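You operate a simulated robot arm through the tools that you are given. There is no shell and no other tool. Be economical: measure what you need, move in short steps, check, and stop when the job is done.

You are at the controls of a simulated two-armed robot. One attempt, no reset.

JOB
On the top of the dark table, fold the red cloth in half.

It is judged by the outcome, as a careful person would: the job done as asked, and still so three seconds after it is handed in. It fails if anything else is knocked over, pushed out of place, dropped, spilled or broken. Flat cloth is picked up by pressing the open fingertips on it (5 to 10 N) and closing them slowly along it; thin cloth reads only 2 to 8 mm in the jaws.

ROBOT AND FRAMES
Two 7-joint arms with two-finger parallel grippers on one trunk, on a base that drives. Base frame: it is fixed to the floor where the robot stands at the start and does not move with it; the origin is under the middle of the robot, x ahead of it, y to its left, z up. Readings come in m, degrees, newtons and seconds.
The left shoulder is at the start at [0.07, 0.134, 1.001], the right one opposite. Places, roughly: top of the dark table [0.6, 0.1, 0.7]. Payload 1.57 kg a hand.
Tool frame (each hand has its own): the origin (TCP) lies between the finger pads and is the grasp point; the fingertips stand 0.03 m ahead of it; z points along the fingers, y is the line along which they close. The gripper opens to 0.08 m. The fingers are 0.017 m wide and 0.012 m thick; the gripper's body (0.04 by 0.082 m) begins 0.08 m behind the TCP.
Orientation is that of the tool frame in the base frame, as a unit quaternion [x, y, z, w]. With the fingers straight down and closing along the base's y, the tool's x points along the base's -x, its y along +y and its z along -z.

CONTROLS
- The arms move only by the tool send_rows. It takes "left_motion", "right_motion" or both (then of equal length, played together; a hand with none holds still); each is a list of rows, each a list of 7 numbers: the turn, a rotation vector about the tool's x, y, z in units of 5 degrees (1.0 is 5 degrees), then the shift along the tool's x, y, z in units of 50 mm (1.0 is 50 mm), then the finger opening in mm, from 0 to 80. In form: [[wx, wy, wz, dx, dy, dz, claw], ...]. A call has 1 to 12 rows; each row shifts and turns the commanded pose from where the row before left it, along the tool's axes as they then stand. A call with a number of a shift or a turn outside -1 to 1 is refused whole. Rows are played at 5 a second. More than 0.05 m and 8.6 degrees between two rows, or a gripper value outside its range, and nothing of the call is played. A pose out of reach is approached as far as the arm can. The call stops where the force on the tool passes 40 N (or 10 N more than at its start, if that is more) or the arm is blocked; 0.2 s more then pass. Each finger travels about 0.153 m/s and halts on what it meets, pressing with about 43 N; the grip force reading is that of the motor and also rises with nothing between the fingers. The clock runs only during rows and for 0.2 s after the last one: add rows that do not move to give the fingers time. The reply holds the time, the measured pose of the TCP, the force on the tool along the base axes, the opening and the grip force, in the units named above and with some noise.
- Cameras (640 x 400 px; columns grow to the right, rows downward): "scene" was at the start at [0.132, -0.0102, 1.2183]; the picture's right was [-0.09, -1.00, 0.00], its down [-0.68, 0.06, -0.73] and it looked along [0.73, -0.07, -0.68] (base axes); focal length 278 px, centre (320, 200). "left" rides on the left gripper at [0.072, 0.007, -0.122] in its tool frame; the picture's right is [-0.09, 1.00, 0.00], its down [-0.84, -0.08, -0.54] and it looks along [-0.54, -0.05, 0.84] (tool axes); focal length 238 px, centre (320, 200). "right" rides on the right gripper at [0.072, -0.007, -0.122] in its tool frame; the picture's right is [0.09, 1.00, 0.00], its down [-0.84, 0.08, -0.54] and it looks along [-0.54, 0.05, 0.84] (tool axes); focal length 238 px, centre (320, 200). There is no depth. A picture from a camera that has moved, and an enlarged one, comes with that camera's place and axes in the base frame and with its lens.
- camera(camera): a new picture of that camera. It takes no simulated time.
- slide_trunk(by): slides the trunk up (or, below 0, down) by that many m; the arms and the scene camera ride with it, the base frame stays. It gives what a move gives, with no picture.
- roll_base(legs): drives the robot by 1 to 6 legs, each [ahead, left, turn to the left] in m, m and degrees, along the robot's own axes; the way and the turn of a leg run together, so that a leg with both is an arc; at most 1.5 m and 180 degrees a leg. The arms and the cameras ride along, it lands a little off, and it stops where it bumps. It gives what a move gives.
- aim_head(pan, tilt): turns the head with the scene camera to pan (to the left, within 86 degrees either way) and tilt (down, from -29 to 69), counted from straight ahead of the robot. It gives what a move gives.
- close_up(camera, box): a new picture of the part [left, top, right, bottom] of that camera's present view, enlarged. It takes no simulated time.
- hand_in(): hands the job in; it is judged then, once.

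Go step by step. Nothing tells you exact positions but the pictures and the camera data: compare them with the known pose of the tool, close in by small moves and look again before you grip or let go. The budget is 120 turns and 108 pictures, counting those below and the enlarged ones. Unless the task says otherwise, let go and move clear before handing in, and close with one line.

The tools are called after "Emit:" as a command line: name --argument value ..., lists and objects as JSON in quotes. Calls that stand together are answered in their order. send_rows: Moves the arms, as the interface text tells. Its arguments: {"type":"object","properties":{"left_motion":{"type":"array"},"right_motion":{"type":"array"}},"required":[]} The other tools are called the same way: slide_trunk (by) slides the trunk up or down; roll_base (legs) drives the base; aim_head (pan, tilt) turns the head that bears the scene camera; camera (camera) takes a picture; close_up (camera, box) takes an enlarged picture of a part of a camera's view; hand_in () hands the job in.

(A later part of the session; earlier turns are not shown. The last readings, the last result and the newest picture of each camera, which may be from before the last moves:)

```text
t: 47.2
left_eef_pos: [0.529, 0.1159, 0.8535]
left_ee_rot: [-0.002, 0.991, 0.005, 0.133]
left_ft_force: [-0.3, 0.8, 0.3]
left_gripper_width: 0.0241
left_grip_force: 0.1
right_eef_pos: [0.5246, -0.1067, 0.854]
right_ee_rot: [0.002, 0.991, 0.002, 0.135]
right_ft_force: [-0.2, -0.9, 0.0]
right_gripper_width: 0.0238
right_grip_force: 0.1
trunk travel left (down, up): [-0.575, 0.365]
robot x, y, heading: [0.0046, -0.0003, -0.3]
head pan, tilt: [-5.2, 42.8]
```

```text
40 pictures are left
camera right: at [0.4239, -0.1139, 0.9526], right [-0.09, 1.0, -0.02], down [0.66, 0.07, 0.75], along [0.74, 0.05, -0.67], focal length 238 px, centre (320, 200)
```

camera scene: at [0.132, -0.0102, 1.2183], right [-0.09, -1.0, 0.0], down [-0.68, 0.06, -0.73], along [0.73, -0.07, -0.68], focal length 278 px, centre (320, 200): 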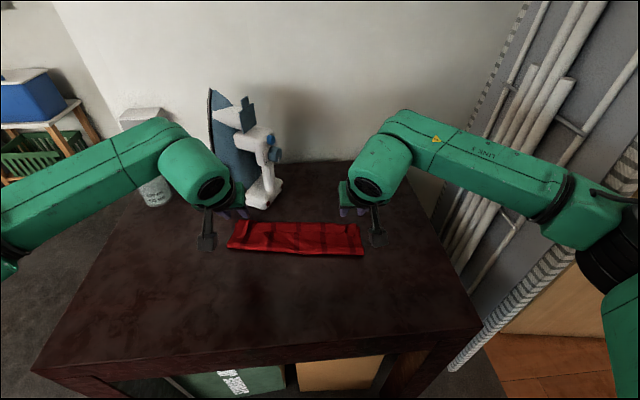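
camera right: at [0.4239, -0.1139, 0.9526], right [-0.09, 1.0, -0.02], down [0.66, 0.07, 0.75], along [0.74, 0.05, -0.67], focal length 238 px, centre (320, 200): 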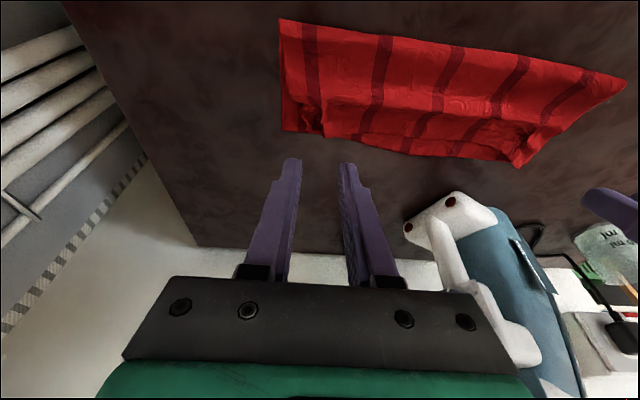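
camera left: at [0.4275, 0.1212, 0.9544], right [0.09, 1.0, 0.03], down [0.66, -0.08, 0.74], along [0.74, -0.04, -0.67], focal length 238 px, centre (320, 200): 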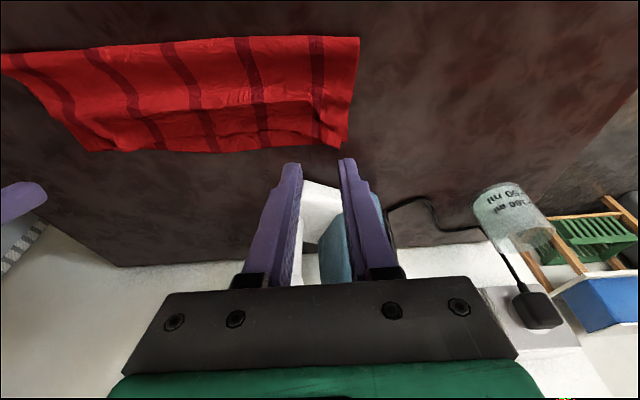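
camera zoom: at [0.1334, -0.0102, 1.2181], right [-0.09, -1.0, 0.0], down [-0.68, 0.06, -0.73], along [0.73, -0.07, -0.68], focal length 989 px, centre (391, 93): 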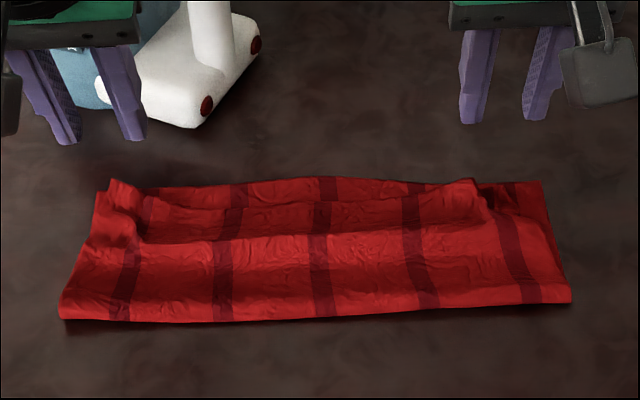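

The edges now match well, with a ridge across the top layer near the far edge. I'll zoom in to see whether it's a ridge or a tuck.

Emit:
close_up --camera "left" --box '[70, 20, 370, 170]'

Emit:
close_up --camera "right" --box '[260, 10, 560, 190]'

Emit:
close_up --camera "scene" --box '[230, 220, 370, 275]'

```text
2.13 times, centred on (220, 95) of left
camera zoom: at [0.4275, 0.1212, 0.9544], right [0.09, 1.0, 0.03], down [0.66, -0.08, 0.74], along [0.74, -0.04, -0.67], focal length 508 px, centre (533, 424)
```

zoom: 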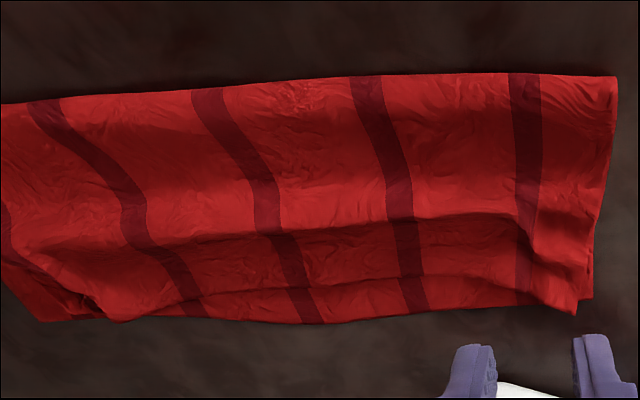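

```text
2.13 times, centred on (410, 100) of right
camera zoom: at [0.4239, -0.1139, 0.9526], right [-0.09, 1.0, -0.02], down [0.66, 0.07, 0.75], along [0.74, 0.05, -0.67], focal length 508 px, centre (128, 413)
```

zoom: 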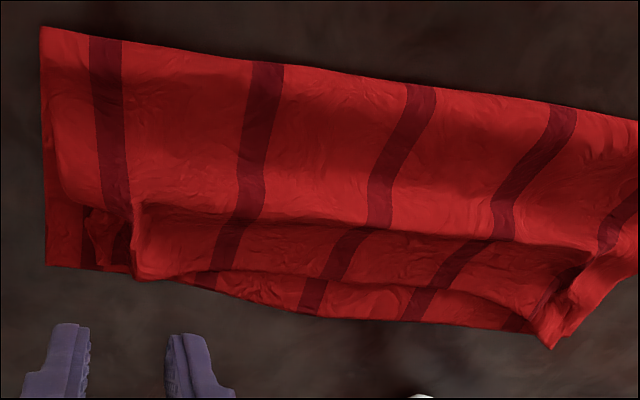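

```text
4.57 times, centred on (300, 248) of scene
camera zoom: at [0.1334, -0.0102, 1.2181], right [-0.09, -1.0, 0.0], down [-0.68, 0.06, -0.73], along [0.73, -0.07, -0.68], focal length 1272 px, centre (411, -17)
```

zoom: 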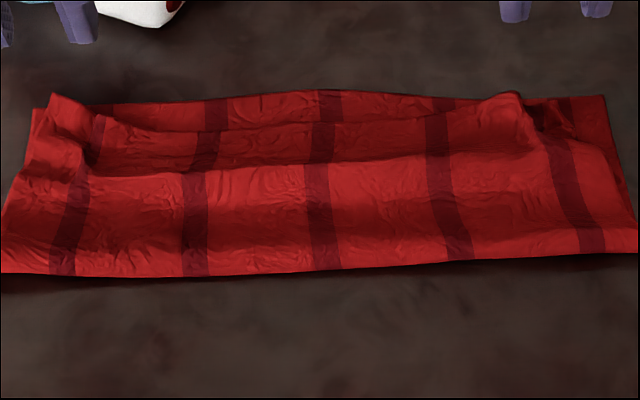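

It is half-folded accurately (fold x≈0.47, lower edge x≈0.58), but the top layer has a hump and its edge sags back about 3 cm in the middle. I'll sweep the hump gently forward with spread fingertips.

Emit:
send_rows --left_motion '[[0, 0, 0, 0.348, -0.307, 0.413, 80], [0, 0, 0, 0.348, -0.307, 0.413, 80], [0, 0, 0, 0.348, -0.307, 0.413, 80], [0, 0, 0, 0.074, 0, 0.27, 80], [0, 0, 0, 0, 0, 0, 80], [0, 0, 0, -0.205, 0, 0.085, 80], [0, 0, 0, -0.205, 0, 0.085, 80], [0, 0, 0, -0.205, 0, 0.085, 80], [0, 0, 0, -0.205, 0, 0.085, 80], [0, 0, 0, -0.205, 0, 0.085, 80], [0, 0, 0, 0, 0, 0, 80]]' --right_motion '[[0, 0, 0, 0.372, 0.28, 0.41, 80], [0, 0, 0, 0.372, 0.28, 0.41, 80], [0, 0, 0, 0.372, 0.28, 0.41, 80], [0, 0, 0, 0.074, 0, 0.27, 80], [0, 0, 0, 0, 0, 0, 80], [0, 0, 0, -0.205, 0, 0.085, 80], [0, 0, 0, -0.205, 0, 0.085, 80], [0, 0, 0, -0.205, 0, 0.085, 80], [0, 0, 0, -0.205, 0, 0.085, 80], [0, 0, 0, -0.205, 0, 0.085, 80], [0, 0, 0, 0, 0, 0, 80]]'

Emit:
close_up --camera "scene" --box '[210, 180, 390, 280]'

Emit:
camera --camera "left"

Emit:
camera --camera "right"

```text
t: 49.6
left_eef_pos: [0.5493, 0.0691, 0.7598]
left_ee_rot: [-0.001, 0.991, 0.005, 0.134]
left_ft_force: [0.7, 1.9, -0.5]
left_gripper_width: 0.0799
left_grip_force: 0.2
right_eef_pos: [0.5414, -0.0657, 0.7592]
right_ee_rot: [0.002, 0.991, 0.001, 0.134]
right_ft_force: [-0.9, -0.7, -0.5]
right_gripper_width: 0.0801
right_grip_force: 0.0
trunk travel left (down, up): [-0.575, 0.365]
robot x, y, heading: [-0.002, -0.003, 0.0]
head pan, tilt: [-5.2, 42.8]
```

```text
3.56 times, centred on (300, 230) of scene
camera zoom: at [0.1319, -0.0101, 1.2184], right [-0.09, -1.0, 0.0], down [-0.68, 0.06, -0.73], along [0.73, -0.07, -0.68], focal length 989 px, centre (391, 93)
```

zoom: 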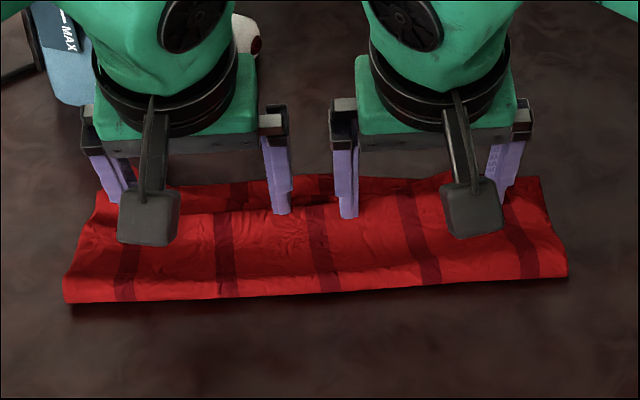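

```text
35 pictures are left
camera left: at [0.4472, 0.0756, 0.86], right [0.09, 1.0, 0.03], down [0.66, -0.08, 0.74], along [0.74, -0.04, -0.67], focal length 238 px, centre (320, 200)
```

left: 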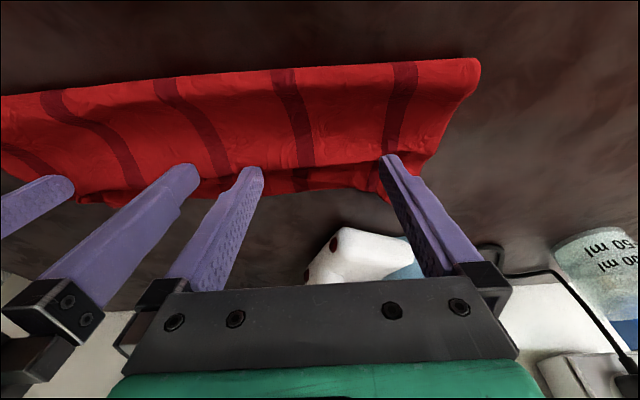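

```text
34 pictures are left
camera right: at [0.4401, -0.0715, 0.8581], right [-0.09, 1.0, -0.02], down [0.66, 0.07, 0.75], along [0.74, 0.05, -0.67], focal length 238 px, centre (320, 200)
```

right: 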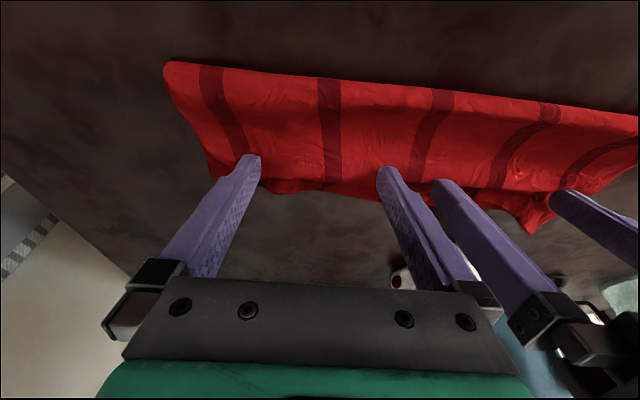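

The hump has moved toward the edge. I'll lift clear and look.

Emit:
send_rows --left_motion '[[0, 0, 0, -0.1, 0, -0.38, 80], [0, 0, 0, -0.1, 0, -0.6, 80], [0, 0, 0, 0.3, 0, -0.8, 60], [0, 0, 0, 0.6, 0.5, -0.5, 30], [0, 0, 0, 0.8, 0.5, 0, 30], [0, 0, 0, 0, 0, 0, 30]]' --right_motion '[[0, 0, 0, -0.1, 0, -0.38, 80], [0, 0, 0, -0.1, 0, -0.6, 80], [0, 0, 0, 0.3, 0, -0.8, 60], [0, 0, 0, 0.6, -0.5, -0.5, 30], [0, 0, 0, 0.8, -0.5, 0, 30], [0, 0, 0, 0, 0, 0, 30]]'

Emit:
close_up --camera "scene" --box '[210, 190, 390, 280]'

Emit:
camera --camera "left"

Emit:
camera --camera "right"

```text
t: 51.0
left_eef_pos: [0.4461, 0.1209, 0.8499]
left_ee_rot: [-0.002, 0.991, 0.005, 0.134]
left_ft_force: [-0.1, 0.1, -0.4]
left_gripper_width: 0.03
left_grip_force: 0.1
right_eef_pos: [0.4404, -0.1153, 0.8486]
right_ee_rot: [0.001, 0.991, 0.002, 0.134]
right_ft_force: [1.4, -0.7, -0.3]
right_gripper_width: 0.0301
right_grip_force: 0.1
trunk travel left (down, up): [-0.575, 0.365]
robot x, y, heading: [-0.001, -0.0024, 0.3]
head pan, tilt: [-5.2, 42.8]
```

```text
3.56 times, centred on (300, 235) of scene
camera zoom: at [0.1334, -0.0102, 1.2182], right [-0.09, -1.0, 0.0], down [-0.68, 0.06, -0.73], along [0.73, -0.07, -0.68], focal length 989 px, centre (391, 76)
```

zoom: 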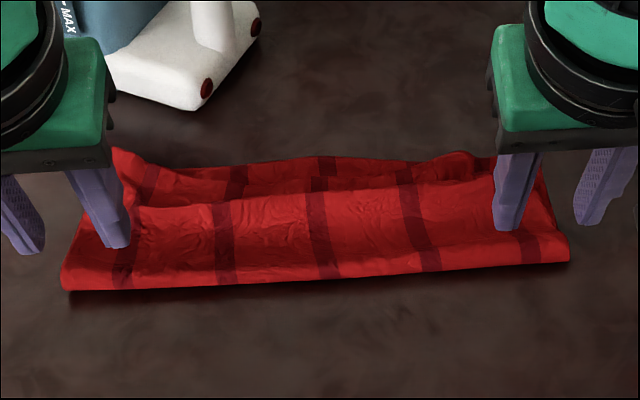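

```text
32 pictures are left
camera left: at [0.3447, 0.1257, 0.9504], right [0.08, 1.0, 0.03], down [0.66, -0.08, 0.74], along [0.74, -0.04, -0.67], focal length 238 px, centre (320, 200)
```

left: 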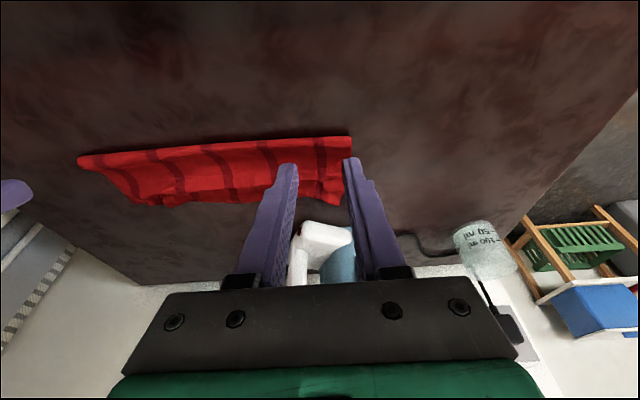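

```text
31 pictures are left
camera right: at [0.3394, -0.1221, 0.947], right [-0.09, 1.0, -0.02], down [0.66, 0.07, 0.75], along [0.74, 0.05, -0.67], focal length 238 px, centre (320, 200)
```

right: 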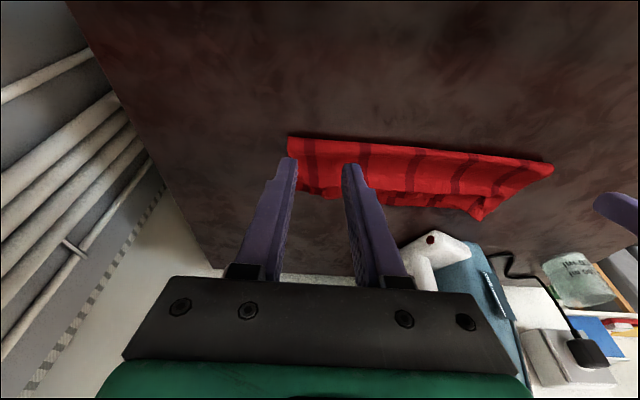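

Emit:
close_up --camera "scene" --box '[236, 225, 354, 275]'

Emit:
close_up --camera "right" --box '[350, 120, 560, 230]'

```text
5.42 times, centred on (295, 250) of scene
camera zoom: at [0.1334, -0.0102, 1.2182], right [-0.09, -1.0, 0.0], down [-0.68, 0.06, -0.73], along [0.73, -0.07, -0.68], focal length 1509 px, centre (456, -71)
```

zoom: 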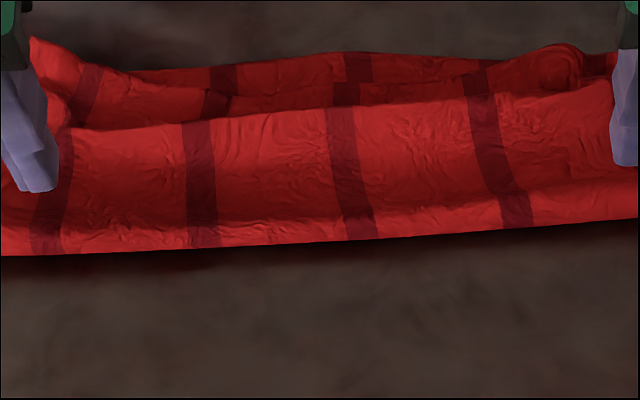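

```text
3.05 times, centred on (455, 175) of right
camera zoom: at [0.3394, -0.1221, 0.947], right [-0.09, 1.0, -0.02], down [0.66, 0.07, 0.75], along [0.74, 0.05, -0.67], focal length 726 px, centre (-91, 276)
```

zoom: 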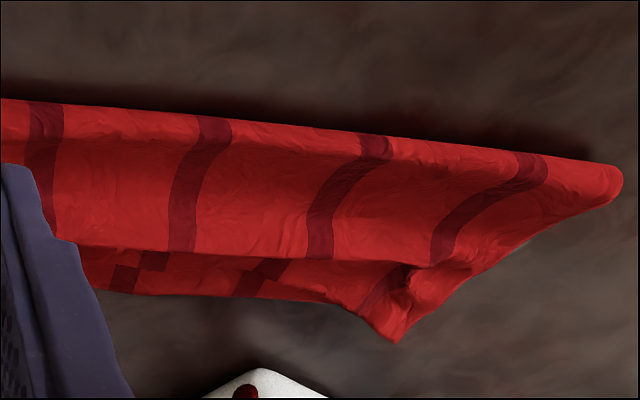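

The fold and lower edge are good, but the middle of the top edge is still about 2.5 cm short with the hump behind it. One more sweep, reaching further forward and slightly lower.

Emit:
send_rows --left_motion '[[0, 0, 0, -0.271, -0.34, 0.627, 80], [0, 0, 0, -0.271, -0.34, 0.627, 80], [0, 0, 0, -0.271, -0.34, 0.627, 80], [0, 0, 0, 0.032, 0, 0.116, 80], [0, 0, 0, -0.22, 0, 0.081, 80], [0, 0, 0, -0.22, 0, 0.081, 80], [0, 0, 0, -0.22, 0, 0.081, 80], [0, 0, 0, -0.22, 0, 0.081, 80], [0, 0, 0, -0.22, 0, 0.081, 80], [0, 0, 0, -0.22, 0, 0.081, 80], [0, 0, 0, 0, 0, 0, 80]]' --right_motion '[[0, 0, 0, -0.277, 0.335, 0.62, 80], [0, 0, 0, -0.277, 0.335, 0.62, 80], [0, 0, 0, -0.277, 0.335, 0.62, 80], [0, 0, 0, 0.032, 0, 0.116, 80], [0, 0, 0, -0.22, 0, 0.081, 80], [0, 0, 0, -0.22, 0, 0.081, 80], [0, 0, 0, -0.22, 0, 0.081, 80], [0, 0, 0, -0.22, 0, 0.081, 80], [0, 0, 0, -0.22, 0, 0.081, 80], [0, 0, 0, -0.22, 0, 0.081, 80], [0, 0, 0, 0, 0, 0, 80]]'

Emit:
camera --camera "left"

Emit:
camera --camera "right"

```text
t: 53.4
left_eef_pos: [0.5804, 0.0698, 0.7592]
left_ee_rot: [-0.001, 0.991, 0.005, 0.134]
left_ft_force: [0.1, -0.3, -0.2]
left_gripper_width: 0.0799
left_grip_force: 0.1
right_eef_pos: [0.5747, -0.0653, 0.7615]
right_ee_rot: [0.002, 0.991, 0.001, 0.135]
right_ft_force: [-0.1, -0.9, 0.3]
right_gripper_width: 0.08
right_grip_force: 0.1
trunk travel left (down, up): [-0.575, 0.365]
robot x, y, heading: [-0.005, 0.0063, 0.2]
head pan, tilt: [-5.2, 42.8]
```

```text
28 pictures are left
camera left: at [0.4787, 0.075, 0.8592], right [0.09, 1.0, 0.03], down [0.66, -0.08, 0.74], along [0.74, -0.04, -0.67], focal length 238 px, centre (320, 200)
```

left: 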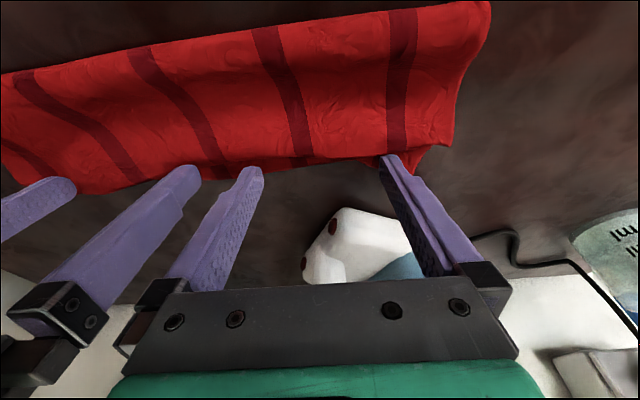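

```text
27 pictures are left
camera right: at [0.4725, -0.0711, 0.8579], right [-0.09, 1.0, -0.02], down [0.66, 0.07, 0.75], along [0.75, 0.05, -0.67], focal length 238 px, centre (320, 200)
```

right: 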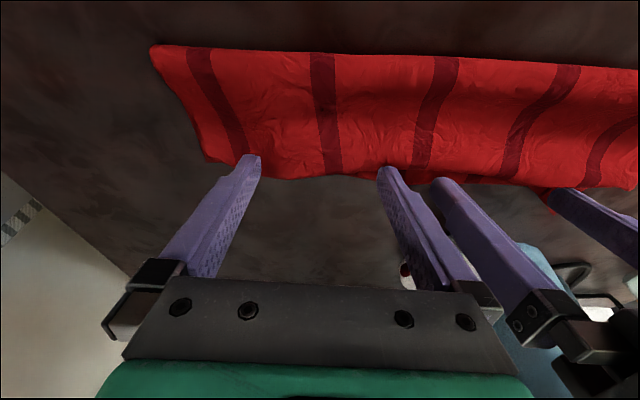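

The hump looks smoothed out now. I'll lift up and move well back and aside for a full look.

Emit:
send_rows --left_motion '[[0, 0, 0, -0.1, 0, -0.38, 80], [0, 0, 0, -0.1, 0, -0.6, 80], [0, 0, 0, 0.2, 0, -0.9, 60], [0, 0, 0, 0.5, 0.5, -0.6, 40], [0, 0, 0, 0.7, 0.6, 0, 40], [0, 0, 0, 0.7, 0.6, 0, 40], [0, 0, 0, 0.3, 0.7, 0, 40], [0, 0, 0, 0, 0.7, 0, 40], [0, 0, 0, 0, 0, 0, 40]]' --right_motion '[[0, 0, 0, -0.1, 0, -0.38, 80], [0, 0, 0, -0.1, 0, -0.6, 80], [0, 0, 0, 0.2, 0, -0.9, 60], [0, 0, 0, 0.5, -0.5, -0.6, 40], [0, 0, 0, 0.7, -0.6, 0, 40], [0, 0, 0, 0.7, -0.6, 0, 40], [0, 0, 0, 0.3, -0.7, 0, 40], [0, 0, 0, 0, -0.7, 0, 40], [0, 0, 0, 0, 0, 0, 40]]'

Emit:
close_up --camera "scene" --box '[220, 205, 380, 280]'

Emit:
camera --camera "left"

Emit:
camera --camera "right"

```text
t: 55.4
left_eef_pos: [0.4418, 0.2241, 0.8516]
left_ee_rot: [0.0, 0.991, 0.003, 0.133]
left_ft_force: [-0.7, -0.2, -0.8]
left_gripper_width: 0.0401
left_grip_force: 0.0
right_eef_pos: [0.435, -0.2203, 0.8478]
right_ee_rot: [0.001, 0.991, 0.001, 0.134]
right_ft_force: [0.8, 0.4, 0.1]
right_gripper_width: 0.0401
right_grip_force: 0.0
trunk travel left (down, up): [-0.575, 0.365]
robot x, y, heading: [-0.0004, 0.0035, -0.1]
head pan, tilt: [-5.2, 42.8]
```

```text
4.00 times, centred on (300, 242) of scene
camera zoom: at [0.1326, -0.0101, 1.2183], right [-0.09, -1.0, 0.0], down [-0.68, 0.06, -0.73], along [0.73, -0.07, -0.68], focal length 1113 px, centre (400, 30)
```

zoom: 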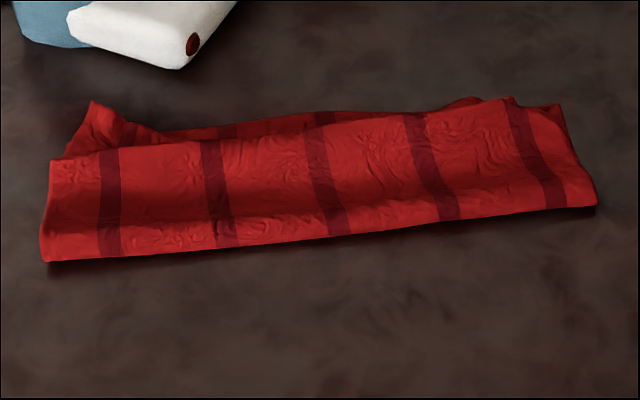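

```text
25 pictures are left
camera left: at [0.3393, 0.2293, 0.9509], right [0.09, 1.0, 0.03], down [0.66, -0.08, 0.74], along [0.74, -0.04, -0.67], focal length 238 px, centre (320, 200)
```

left: 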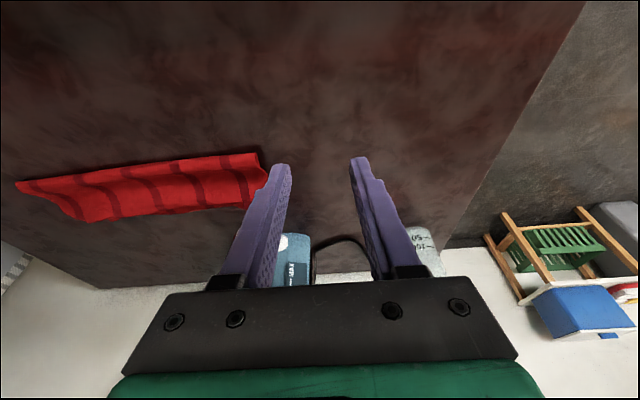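

```text
24 pictures are left
camera right: at [0.3331, -0.227, 0.9465], right [-0.09, 1.0, -0.02], down [0.66, 0.07, 0.75], along [0.74, 0.05, -0.67], focal length 238 px, centre (320, 200)
```

right: 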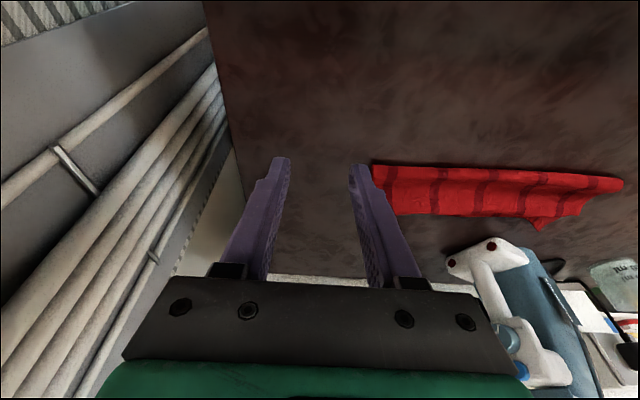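

Emit:
close_up --camera "left" --box '[10, 140, 290, 230]'

Emit:
close_up --camera "right" --box '[360, 150, 630, 240]'

```text
2.29 times, centred on (150, 185) of left
camera zoom: at [0.3393, 0.2293, 0.9509], right [0.09, 1.0, 0.03], down [0.66, -0.08, 0.74], along [0.74, -0.04, -0.67], focal length 545 px, centre (709, 234)
```

zoom: 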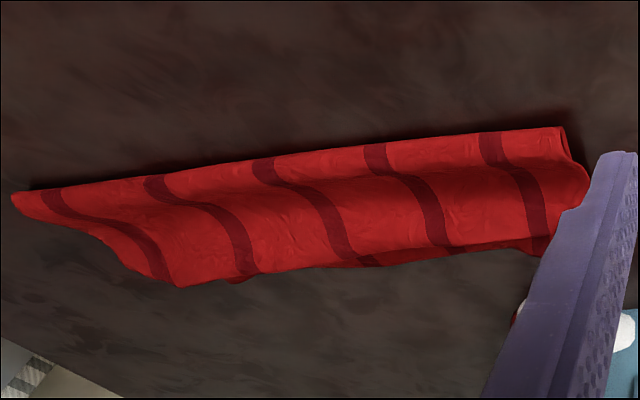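

```text
2.37 times, centred on (495, 195) of right
camera zoom: at [0.3331, -0.227, 0.9465], right [-0.09, 1.0, -0.02], down [0.66, 0.07, 0.75], along [0.74, 0.05, -0.67], focal length 565 px, centre (-95, 212)
```

zoom: 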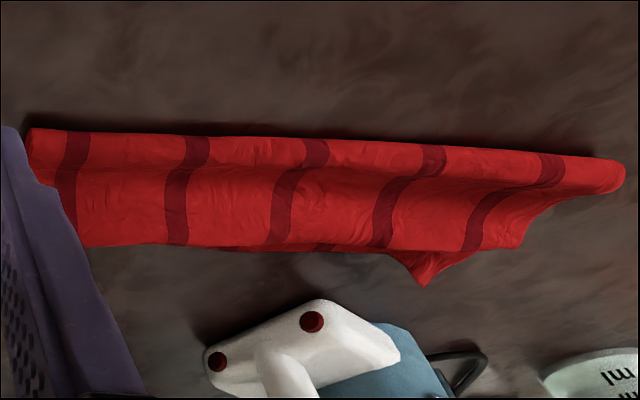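

I need a steeper view of the top edge, so I'll raise the trunk (hands are clear) and tilt the head down.

Emit:
slide_trunk --by 0.3

Emit:
aim_head --pan 0 --tilt 60

Emit:
close_up --camera "scene" --box '[230, 110, 410, 230]'

```text
t: 58.4
left_eef_pos: [0.4403, 0.2241, 1.1509]
left_ee_rot: [-0.002, 0.991, 0.004, 0.134]
left_ft_force: [0.3, 0.3, 0.0]
left_gripper_width: 0.0399
left_grip_force: 0.2
right_eef_pos: [0.4344, -0.2205, 1.1483]
right_ee_rot: [0.002, 0.991, 0.002, 0.135]
right_ft_force: [-0.1, 0.1, -0.1]
right_gripper_width: 0.0399
right_grip_force: 0.0
trunk travel left (down, up): [-0.875, 0.065]
robot x, y, heading: [-0.0008, 0.0026, 0.2]
head pan, tilt: [-5.2, 42.8]
```

```text
t: 59.2
left_eef_pos: [0.4412, 0.2234, 1.1517]
left_ee_rot: [-0.002, 0.991, 0.004, 0.134]
left_ft_force: [-0.3, -0.1, 0.2]
left_gripper_width: 0.04
left_grip_force: 0.1
right_eef_pos: [0.435, -0.2205, 1.1478]
right_ee_rot: [0.002, 0.991, 0.0, 0.135]
right_ft_force: [-0.7, -0.4, -0.1]
right_gripper_width: 0.04
right_grip_force: 0.0
trunk travel left (down, up): [-0.875, 0.065]
robot x, y, heading: [-0.0022, -0.0002, -0.0]
head pan, tilt: [0.0, 60.0]
```

```text
3.33 times, centred on (320, 170) of scene
camera zoom: at [0.1162, -0.0026, 1.4957], right [0.0, -1.0, 0.0], down [-0.87, 0.0, -0.5], along [0.5, 0.0, -0.87], focal length 927 px, centre (320, 300)
```

zoom: 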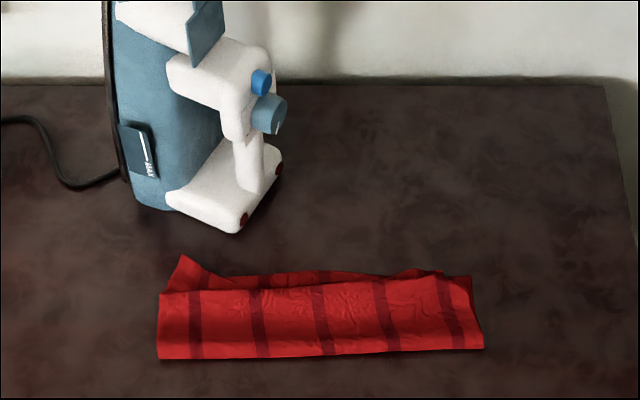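

The cloth spans x≈0.496–0.59 with slack in the top layer close to the far edge. I'll use the right wrist camera as a top-down eye over the far edge to see how the top edge lies.

Emit:
send_rows --right_motion '[[0, 0, 0, -0.453, 0.4, 0.563, 40], [0, 0, 0, -0.453, 0.4, 0.563, 40], [0, 0, 0, -0.453, 0.4, 0.563, 40], [0, 0, 0, -0.453, 0.4, 0.563, 40], [0, 0, 0, -0.453, 0.4, 0.563, 40], [0, 0, 0, -0.453, 0.4, 0.563, 40], [0, 0, 0, -0.453, 0.4, 0.563, 40], [0, 1, 0, 0, 0, 0, 40], [0, 1, 0, 0, 0, 0, 40], [0, 1, 0, 0, 0, 0, 40], [0, 1, 0, 0, 0, 0, 40], [0, 1, 0, 0, 0, 0, 40]]'

Emit:
send_rows --right_motion '[[0, 1, 0, 0, 0, 0, 40], [0, 1, 0, 0, 0, 0, 40], [0, 1, 0, 0, 0, 0, 40], [0, 1, 0, 0, 0, 0, 40], [0, 0, 0, 0, 0, 0, 40]]'

Emit:
close_up --camera "right" --box '[200, 40, 540, 220]'

```text
t: 61.8
left_eef_pos: [0.4399, 0.224, 1.1517]
left_ee_rot: [-0.002, 0.991, 0.005, 0.134]
left_ft_force: [-0.2, -0.3, -0.2]
left_gripper_width: 0.0403
left_grip_force: 0.0
right_eef_pos: [0.5491, -0.0801, 1.0062]
right_ee_rot: [0.0, 0.996, 0.003, -0.084]
right_ft_force: [0.1, -0.6, -0.4]
right_gripper_width: 0.0399
right_grip_force: 0.0
right hand out of reach, approached as far as the arm can: row 8, 9, 10, 12
trunk travel left (down, up): [-0.875, 0.065]
robot x, y, heading: [0.0014, -0.0018, 0.1]
head pan, tilt: [0.0, 60.0]
```

```text
t: 63.0
left_eef_pos: [0.441, 0.2245, 1.1502]
left_ee_rot: [-0.001, 0.991, 0.004, 0.134]
left_ft_force: [0.1, 0.9, 0.0]
left_gripper_width: 0.0399
left_grip_force: 0.1
right_eef_pos: [0.497, -0.0908, 1.0148]
right_ee_rot: [0.0, 0.975, 0.001, -0.221]
right_ft_force: [0.0, 0.5, 0.3]
right_gripper_width: 0.0399
right_grip_force: 0.1
right hand out of reach, approached as far as the arm can: row 1, 2, 3, 4
trunk travel left (down, up): [-0.875, 0.065]
robot x, y, heading: [0.0036, 0.0003, -0.0]
head pan, tilt: [0.0, 60.0]
```

```text
1.88 times, centred on (370, 130) of right
camera zoom: at [0.4857, -0.0969, 1.1566], right [-0.08, 1.0, 0.04], down [0.99, 0.08, 0.13], along [0.12, 0.05, -0.99], focal length 449 px, centre (226, 332)
```

zoom: 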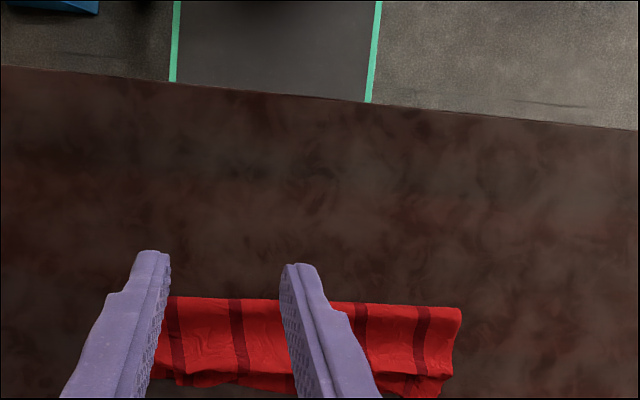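

Emit:
close_up --camera "right" --box '[260, 175, 460, 275]'

```text
3.20 times, centred on (360, 225) of right
camera zoom: at [0.4857, -0.0969, 1.1566], right [-0.08, 1.0, 0.04], down [0.99, 0.08, 0.13], along [0.12, 0.05, -0.99], focal length 763 px, centre (192, 120)
```

zoom: 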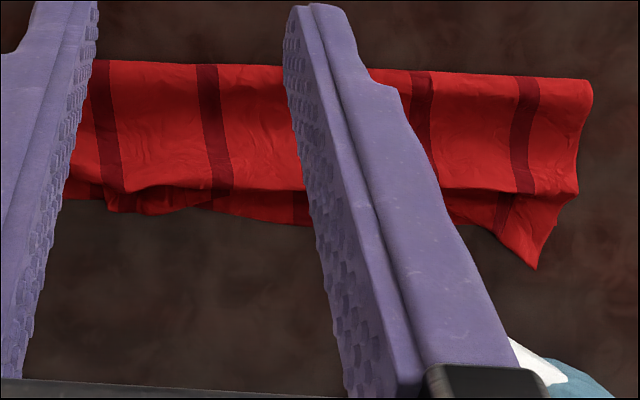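

From above: the top layer has a ridge near the edge, with its free edge tucked just under it, and the lower edge is at x≈0.595. I'll restore the right hand's tilt and raise it, then lower the trunk and smooth the ridge back toward the fold.

Emit:
send_rows --right_motion '[[0, 0, 0, 0, 0, -0.9, 80], [0, 0, 0, 0, 0, -0.9, 80], [0, -1, 0, 0, 0, 0, 80], [0, -1, 0, 0, 0, 0, 80], [0, -1, 0, 0, 0, 0, 80], [0, -1, 0, 0, 0, 0, 80], [0, -1, 0, 0, 0, 0, 80], [0, -1, 0, 0, 0, 0, 80], [0, -1, 0, 0, 0, 0, 80], [0, -1, 0, 0, 0, 0, 80], [0, 0, 0, -0.2, 0, -0.9, 80], [0, 0, 0, -0.2, 0, -0.9, 80]]'

```text
t: 65.6
left_eef_pos: [0.44, 0.224, 1.1499]
left_ee_rot: [-0.001, 0.991, 0.004, 0.134]
left_ft_force: [1.1, -0.2, 0.7]
left_gripper_width: 0.0398
left_grip_force: 0.0
right_eef_pos: [0.5015, -0.0886, 1.1919]
right_ee_rot: [0.002, 0.992, 0.001, 0.127]
right_ft_force: [-0.6, 0.5, -0.5]
right_gripper_width: 0.0801
right_grip_force: 0.1
right hand out of reach, approached as far as the arm can: row 1, 2
trunk travel left (down, up): [-0.875, 0.065]
robot x, y, heading: [0.0006, -0.0016, 0.1]
head pan, tilt: [0.0, 60.0]
```

Emit:
slide_trunk --by -0.3

Emit:
aim_head --pan 0 --tilt 47

```text
t: 68.6
left_eef_pos: [0.441, 0.2242, 0.8509]
left_ee_rot: [-0.001, 0.991, 0.005, 0.135]
left_ft_force: [0.9, 0.2, 0.0]
left_gripper_width: 0.0399
left_grip_force: 0.0
right_eef_pos: [0.5041, -0.0899, 0.8911]
right_ee_rot: [0.0, 0.992, 0.001, 0.126]
right_ft_force: [-0.7, 0.3, 0.2]
right_gripper_width: 0.0795
right_grip_force: 0.0
trunk travel left (down, up): [-0.575, 0.365]
robot x, y, heading: [0.0032, 0.0002, 0.0]
head pan, tilt: [0.0, 60.0]
```

```text
t: 69.3
left_eef_pos: [0.4422, 0.2235, 0.8508]
left_ee_rot: [-0.001, 0.991, 0.005, 0.133]
left_ft_force: [-0.4, 0.1, -0.3]
left_gripper_width: 0.04
left_grip_force: 0.1
right_eef_pos: [0.503, -0.0902, 0.8911]
right_ee_rot: [0.002, 0.992, 0.002, 0.126]
right_ft_force: [0.0, 0.7, -0.8]
right_gripper_width: 0.0801
right_grip_force: 0.1
trunk travel left (down, up): [-0.575, 0.365]
robot x, y, heading: [-0.0014, -0.0012, 0.2]
head pan, tilt: [0.0, 47.0]
```

Now I'll position the spread fingertips just beyond the far edge, above the lower layer, then push the ridge back toward the robot at a height that misses the lower layer.

Emit:
send_rows --left_motion '[[0, 0, 0, -0.474, -0.513, 0.34, 80], [0, 0, 0, -0.474, -0.513, 0.34, 80], [0, 0, 0, -0.474, -0.513, 0.34, 80], [0, 0, 0, -0.474, -0.513, 0.34, 80], [0, 0, 0, -0.474, -0.513, 0.34, 80], [0, 0, 0, -0.474, -0.513, 0.34, 80], [0, 0, 0, 0.116, 0, 0.424, 80], [0, 0, 0, 0, 0, 0, 80]]' --right_motion '[[0, 0, 0, -0.239, 0.083, 0.406, 80], [0, 0, 0, -0.239, 0.083, 0.406, 80], [0, 0, 0, -0.239, 0.083, 0.406, 80], [0, 0, 0, -0.239, 0.083, 0.406, 80], [0, 0, 0, -0.239, 0.083, 0.406, 80], [0, 0, 0, -0.239, 0.083, 0.406, 80], [0, 0, 0, 0.11, 0, 0.426, 80], [0, 0, 0, 0, 0, 0, 80]]'

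Emit:
camera --camera "left"

```text
t: 71.1
left_eef_pos: [0.6062, 0.0703, 0.7683]
left_ee_rot: [0.0, 0.991, 0.005, 0.134]
left_ft_force: [0.1, -0.7, 0.3]
left_gripper_width: 0.0801
left_grip_force: 0.1
right_eef_pos: [0.6026, -0.0642, 0.7698]
right_ee_rot: [0.001, 0.992, 0.001, 0.128]
right_ft_force: [-0.6, -0.6, 0.4]
right_gripper_width: 0.0802
right_grip_force: 0.1
trunk travel left (down, up): [-0.575, 0.365]
robot x, y, heading: [0.0001, -0.0029, -0.0]
head pan, tilt: [0.0, 47.0]
```

```text
18 pictures are left
camera left: at [0.5043, 0.0754, 0.8669], right [0.09, 1.0, 0.03], down [0.66, -0.08, 0.74], along [0.74, -0.04, -0.67], focal length 238 px, centre (320, 200)
```

left: 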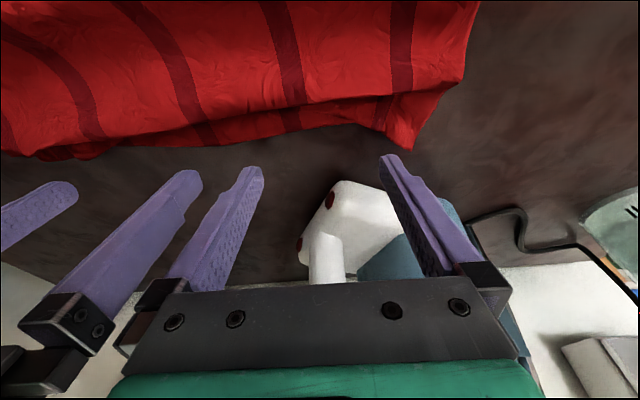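

Emit:
send_rows --left_motion '[[0, 0, 0, 0.193, 0, -0.053, 80], [0, 0, 0, 0.193, 0, -0.053, 80], [0, 0, 0, 0.193, 0, -0.053, 80], [0, 0, 0, 0.193, 0, -0.053, 80], [0, 0, 0, 0.193, 0, -0.053, 80], [0, 0, 0, 0.193, 0, -0.053, 80], [0, 0, 0, 0, 0, 0, 80]]' --right_motion '[[0, 0, 0, 0.194, 0, -0.05, 80], [0, 0, 0, 0.194, 0, -0.05, 80], [0, 0, 0, 0.194, 0, -0.05, 80], [0, 0, 0, 0.194, 0, -0.05, 80], [0, 0, 0, 0.194, 0, -0.05, 80], [0, 0, 0, 0.194, 0, -0.05, 80], [0, 0, 0, 0, 0, 0, 80]]'

Emit:
camera --camera "left"

```text
t: 72.7
left_eef_pos: [0.5459, 0.0705, 0.7666]
left_ee_rot: [-0.002, 0.991, 0.005, 0.133]
left_ft_force: [0.3, 0.1, -0.7]
left_gripper_width: 0.08
left_grip_force: 0.1
right_eef_pos: [0.5415, -0.0641, 0.7685]
right_ee_rot: [0.002, 0.992, 0.002, 0.126]
right_ft_force: [-0.8, -0.5, -0.5]
right_gripper_width: 0.08
right_grip_force: 0.0
trunk travel left (down, up): [-0.575, 0.365]
robot x, y, heading: [0.0003, 0.0018, 0.2]
head pan, tilt: [0.0, 47.0]
```

```text
17 pictures are left
camera left: at [0.4438, 0.0761, 0.8669], right [0.09, 1.0, 0.03], down [0.66, -0.08, 0.74], along [0.74, -0.04, -0.67], focal length 238 px, centre (320, 200)
```

left: 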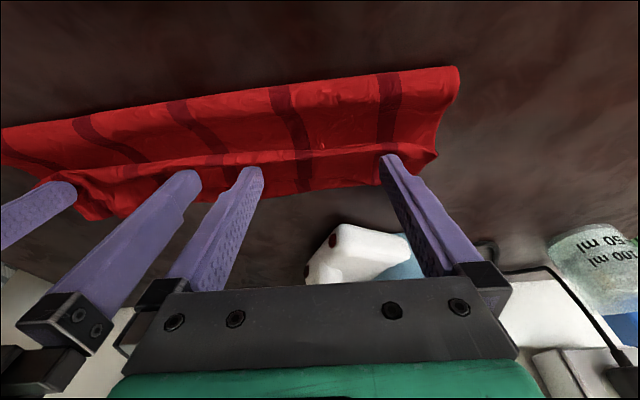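

The ridge moved back. I'll lift clear and look from the scene camera.

Emit:
send_rows --left_motion '[[0, 0, 0, -0.1, 0, -0.38, 80], [0, 0, 0, -0.1, 0, -0.7, 80], [0, 0, 0, 0, 0.3, -0.9, 60], [0, 0, 0, 0.3, 0.7, 0, 40], [0, 0, 0, 0.3, 0.7, 0, 40], [0, 0, 0, 0.3, 0.8, 0, 40], [0, 0, 0, 0, 0, 0, 40]]' --right_motion '[[0, 0, 0, -0.1, 0, -0.38, 80], [0, 0, 0, -0.1, 0, -0.7, 80], [0, 0, 0, 0, -0.3, -0.9, 60], [0, 0, 0, 0.3, -0.7, 0, 40], [0, 0, 0, 0.3, -0.7, 0, 40], [0, 0, 0, 0.3, -0.8, 0, 40], [0, 0, 0, 0, 0, 0, 40]]'

Emit:
close_up --camera "scene" --box '[240, 170, 400, 270]'

```text
t: 74.3
left_eef_pos: [0.4865, 0.1956, 0.8533]
left_ee_rot: [-0.001, 0.991, 0.005, 0.134]
left_ft_force: [-0.1, 0.1, 0.1]
left_gripper_width: 0.0403
left_grip_force: 0.0
right_eef_pos: [0.4835, -0.1892, 0.8547]
right_ee_rot: [0.001, 0.992, 0.002, 0.126]
right_ft_force: [-0.7, 0.0, -0.7]
right_gripper_width: 0.04
right_grip_force: 0.0
trunk travel left (down, up): [-0.575, 0.365]
robot x, y, heading: [-0.004, -0.0024, 0.3]
head pan, tilt: [0.0, 47.0]
```

```text
4.00 times, centred on (320, 220) of scene
camera zoom: at [0.1303, -0.0026, 1.2122], right [0.0, -1.0, 0.0], down [-0.73, 0.0, -0.68], along [0.68, 0.0, -0.73], focal length 1113 px, centre (320, 120)
```

zoom: 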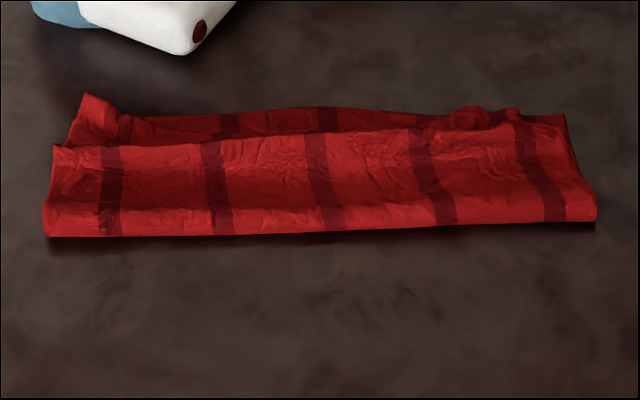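

Emit:
close_up --camera "left" --box '[0, 60, 320, 220]'

Emit:
close_up --camera "right" --box '[310, 60, 630, 220]'

```text
2.00 times, centred on (160, 140) of left
camera zoom: at [0.3838, 0.201, 0.9532], right [0.09, 1.0, 0.03], down [0.66, -0.08, 0.74], along [0.74, -0.04, -0.67], focal length 477 px, centre (640, 320)
```

zoom: 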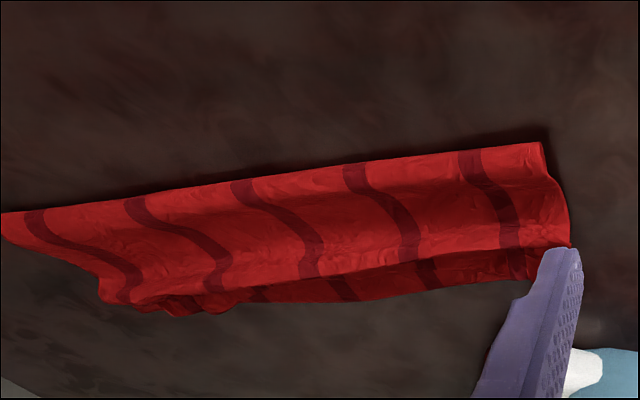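

```text
2.00 times, centred on (470, 140) of right
camera zoom: at [0.3849, -0.1953, 0.9553], right [-0.09, 1.0, -0.02], down [0.67, 0.07, 0.73], along [0.73, 0.05, -0.68], focal length 477 px, centre (20, 320)
```

zoom: 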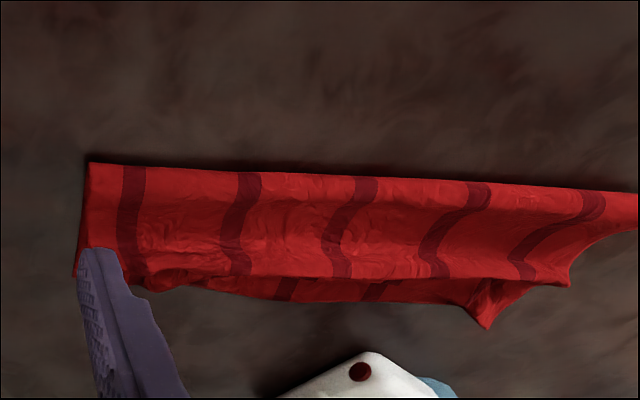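

The strip beyond the ridge is the lower layer; the top layer's last centimetres seem tucked under the ridge. I'll turn both hands 90° so the fingers close along x and pinch the ridge crest, lift so the edge hangs free, and re-lay it.

Emit:
send_rows --left_motion '[[0, 1, 0, 0, 0, 0, 40], [0, 1, 0, 0, 0, 0, 40], [0, 1, 0, 0, 0, 0, 40], [0, 0, 1, 0, 0, 0, 40], [0, 0, 1, 0, 0, 0, 40], [0, 0, 1, 0, 0, 0, 40], [0, 0, 1, 0, 0, 0, 40], [0, 0, 1, 0, 0, 0, 40], [0, 0, 1, 0, 0, 0, 40], [0, 0, 1, 0, 0, 0, 40], [0, 0, 1, 0, 0, 0, 40], [0, 0, 1, 0, 0, 0, 40]]' --right_motion '[[0, 1, 0, 0, 0, 0, 40], [0, 1, 0, 0, 0, 0, 40], [0, 1, 0, 0, 0, 0, 40], [0, 0, -1, 0, 0, 0, 40], [0, 0, -1, 0, 0, 0, 40], [0, 0, -1, 0, 0, 0, 40], [0, 0, -1, 0, 0, 0, 40], [0, 0, -1, 0, 0, 0, 40], [0, 0, -1, 0, 0, 0, 40], [0, 0, -1, 0, 0, 0, 40], [0, 0, -1, 0, 0, 0, 40], [0, 0, -1, 0, 0, 0, 40]]'

Emit:
send_rows --left_motion '[[0, 0, 1, 0, 0, 0, 40], [0, 0, 1, 0, 0, 0, 40], [0, 0, 1, 0, 0, 0, 40], [0, 0, 1, 0, 0, 0, 40], [0, 0, 1, 0, 0, 0, 40], [0, 0, 1, 0, 0, 0, 40], [0, 0, 1, 0, 0, 0, 40], [0, 0, 1, 0, 0, 0, 40], [0, 0, 1, 0, 0, 0, 40], [0, 0, 0, 0, 0, 0, 40]]' --right_motion '[[0, 0, -1, 0, 0, 0, 40], [0, 0, -1, 0, 0, 0, 40], [0, 0, -1, 0, 0, 0, 40], [0, 0, -1, 0, 0, 0, 40], [0, 0, -1, 0, 0, 0, 40], [0, 0, -1, 0, 0, 0, 40], [0, 0, -1, 0, 0, 0, 40], [0, 0, -1, 0, 0, 0, 40], [0, 0, -1, 0, 0, 0, 40], [0, 0, 0, 0, 0, 0, 40]]'

```text
t: 76.9
left_eef_pos: [0.472, 0.2002, 0.8571]
left_ee_rot: [0.215, 0.977, 0.004, 0.003]
left_ft_force: [0.1, -0.1, 0.5]
left_gripper_width: 0.0399
left_grip_force: 0.0
left hand out of reach, approached as far as the arm can: row 9, 10, 11, 12
right_eef_pos: [0.484, -0.1898, 0.8569]
right_ee_rot: [-0.194, 0.981, 0.001, -0.004]
right_ft_force: [0.2, 0.3, -0.5]
right_gripper_width: 0.0399
right_grip_force: 0.1
right hand out of reach, approached as far as the arm can: row 9, 10, 11, 12
trunk travel left (down, up): [-0.575, 0.365]
robot x, y, heading: [0.0002, -0.0033, -0.2]
head pan, tilt: [0.0, 47.0]
```

```text
t: 79.1
left_eef_pos: [0.4614, 0.1941, 0.8592]
left_ee_rot: [0.236, 0.972, 0.005, 0.003]
left_ft_force: [0.3, -0.8, -0.3]
left_gripper_width: 0.04
left_grip_force: 0.1
left hand out of reach, approached as far as the arm can: row 1, 2, 3, 4, 5, 6, 7, 8, 9
right_eef_pos: [0.455, -0.1983, 0.8535]
right_ee_rot: [-0.233, 0.972, 0.002, -0.003]
right_ft_force: [-0.8, 1.3, -0.1]
right_gripper_width: 0.0399
right_grip_force: 0.1
right hand out of reach, approached as far as the arm can: row 1, 2, 3, 4, 5, 6, 7, 8, 9
trunk travel left (down, up): [-0.575, 0.365]
robot x, y, heading: [-0.0036, -0.0021, 0.1]
head pan, tilt: [0.0, 47.0]
```

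The wrists stop at 27° in that direction, so I'll turn the other way.

Emit:
send_rows --left_motion '[[0, 0, -1, 0, 0, 0, 40], [0, 0, -1, 0, 0, 0, 40], [0, 0, -1, 0, 0, 0, 40], [0, 0, -1, 0, 0, 0, 40], [0, 0, -1, 0, 0, 0, 40], [0, 0, -1, 0, 0, 0, 40], [0, 0, -1, 0, 0, 0, 40], [0, 0, -1, 0, 0, 0, 40], [0, 0, -1, 0, 0, 0, 40], [0, 0, -1, 0, 0, 0, 40], [0, 0, -1, 0, 0, 0, 40], [0, 0, -1, 0, 0, 0, 40]]' --right_motion '[[0, 0, 1, 0, 0, 0, 40], [0, 0, 1, 0, 0, 0, 40], [0, 0, 1, 0, 0, 0, 40], [0, 0, 1, 0, 0, 0, 40], [0, 0, 1, 0, 0, 0, 40], [0, 0, 1, 0, 0, 0, 40], [0, 0, 1, 0, 0, 0, 40], [0, 0, 1, 0, 0, 0, 40], [0, 0, 1, 0, 0, 0, 40], [0, 0, 1, 0, 0, 0, 40], [0, 0, 1, 0, 0, 0, 40], [0, 0, 1, 0, 0, 0, 40]]'

Emit:
send_rows --left_motion '[[0, 0, -1, 0, 0, 0, 40], [0, 0, -1, 0, 0, 0, 40], [0, 0, -1, 0, 0, 0, 40], [0, 0, -1, 0, 0, 0, 40], [0, 0, -1, 0, 0, 0, 40], [0, 0, -1, 0, 0, 0, 40], [0, 0, -1, 0, 0, 0, 40], [0, 0, -1, 0, 0, 0, 40], [0, 0, -1, 0, 0, 0, 40], [0, 0, -1, 0, 0, 0, 40], [0, 0, -1, 0, 0, 0, 40], [0, 0, -1, 0, 0, 0, 40]]' --right_motion '[[0, 0, 1, 0, 0, 0, 40], [0, 0, 1, 0, 0, 0, 40], [0, 0, 1, 0, 0, 0, 40], [0, 0, 1, 0, 0, 0, 40], [0, 0, 1, 0, 0, 0, 40], [0, 0, 1, 0, 0, 0, 40], [0, 0, 1, 0, 0, 0, 40], [0, 0, 1, 0, 0, 0, 40], [0, 0, 1, 0, 0, 0, 40], [0, 0, 1, 0, 0, 0, 40], [0, 0, 1, 0, 0, 0, 40], [0, 0, 1, 0, 0, 0, 40]]'

```text
t: 81.7
left_eef_pos: [0.4607, 0.1949, 0.858]
left_ee_rot: [-0.283, 0.959, 0.003, 0.004]
left_ft_force: [0.1, -0.2, 0.7]
left_gripper_width: 0.04
left_grip_force: 0.0
right_eef_pos: [0.4545, -0.1981, 0.854]
right_ee_rot: [0.285, 0.959, 0.0, -0.004]
right_ft_force: [0.0, -0.1, -0.8]
right_gripper_width: 0.0399
right_grip_force: 0.1
trunk travel left (down, up): [-0.575, 0.365]
robot x, y, heading: [-0.0018, 0.0048, -0.1]
head pan, tilt: [0.0, 47.0]
```

```text
t: 84.3
left_eef_pos: [0.4611, 0.1947, 0.8577]
left_ee_rot: [0.725, -0.689, 0.0, -0.005]
left_ft_force: [-0.2, -0.1, 0.3]
left_gripper_width: 0.0399
left_grip_force: 0.1
right_eef_pos: [0.455, -0.1984, 0.8539]
right_ee_rot: [0.726, 0.688, -0.002, -0.004]
right_ft_force: [0.6, 0.7, -0.2]
right_gripper_width: 0.0403
right_grip_force: 0.1
trunk travel left (down, up): [-0.575, 0.365]
robot x, y, heading: [-0.0011, -0.0011, -0.1]
head pan, tilt: [0.0, 47.0]
```

Both hands now close along x. I'll bring them over the ridge crest, keeping the two inward-facing cameras apart.

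Emit:
send_rows --left_motion '[[0, 0, 0.6, 0, 0, 0, 40], [0, 0, 0, 0.4, -0.425, 0.29, 40], [0, 0, 0, 0.4, -0.425, 0.29, 40], [0, 0, 0, 0.4, -0.425, 0.29, 40], [0, 0, 0, 0.4, -0.425, 0.29, 40], [0, 0, 0, 0, 0, 0, 40], [0, 0, 0, 0, 0, 0, 40]]' --right_motion '[[0, 0, -0.6, 0, 0, 0, 40], [0, 0, 0, 0.44, 0.55, 0.27, 40], [0, 0, 0, 0.44, 0.55, 0.27, 40], [0, 0, 0, 0.44, 0.55, 0.27, 40], [0, 0, 0, 0.44, 0.55, 0.27, 40], [0, 0, 0, 0, 0, 0, 40], [0, 0, 0, 0, 0, 0, 40]]'

Emit:
camera --camera "left"

Emit:
camera --camera "right"

```text
t: 85.9
left_eef_pos: [0.5443, 0.115, 0.7987]
left_ee_rot: [-0.706, 0.708, 0.0, 0.006]
left_ft_force: [-0.1, -0.8, 0.4]
left_gripper_width: 0.0399
left_grip_force: 0.1
right_eef_pos: [0.5645, -0.1095, 0.7983]
right_ee_rot: [0.706, 0.708, -0.002, -0.003]
right_ft_force: [0.0, -1.0, -0.2]
right_gripper_width: 0.04
right_grip_force: 0.0
trunk travel left (down, up): [-0.575, 0.365]
robot x, y, heading: [0.0051, -0.0041, -0.1]
head pan, tilt: [0.0, 47.0]
```

```text
13 pictures are left
camera left: at [0.5376, 0.0413, 0.922], right [-1.0, 0.1, -0.01], down [0.08, 0.83, 0.55], along [0.06, 0.55, -0.84], focal length 238 px, centre (320, 200)
```

left: 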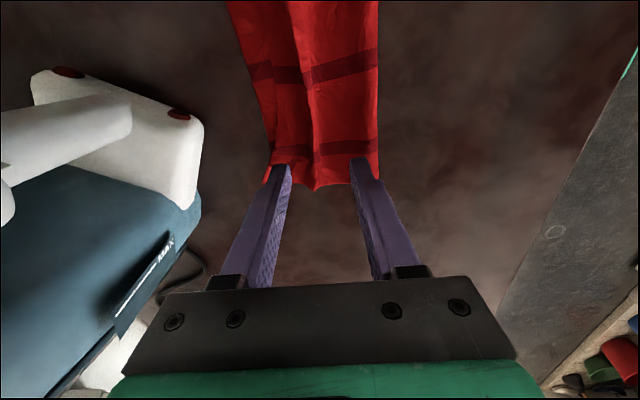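

```text
12 pictures are left
camera right: at [0.5595, -0.0383, 0.9208], right [1.0, 0.09, -0.01], down [0.08, -0.84, 0.54], along [0.04, -0.54, -0.84], focal length 238 px, centre (320, 200)
```

right: 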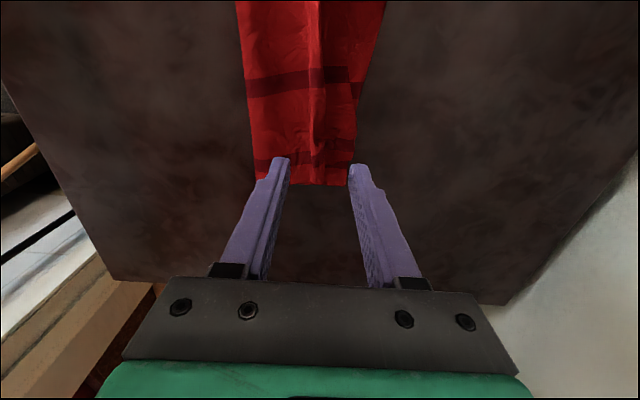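

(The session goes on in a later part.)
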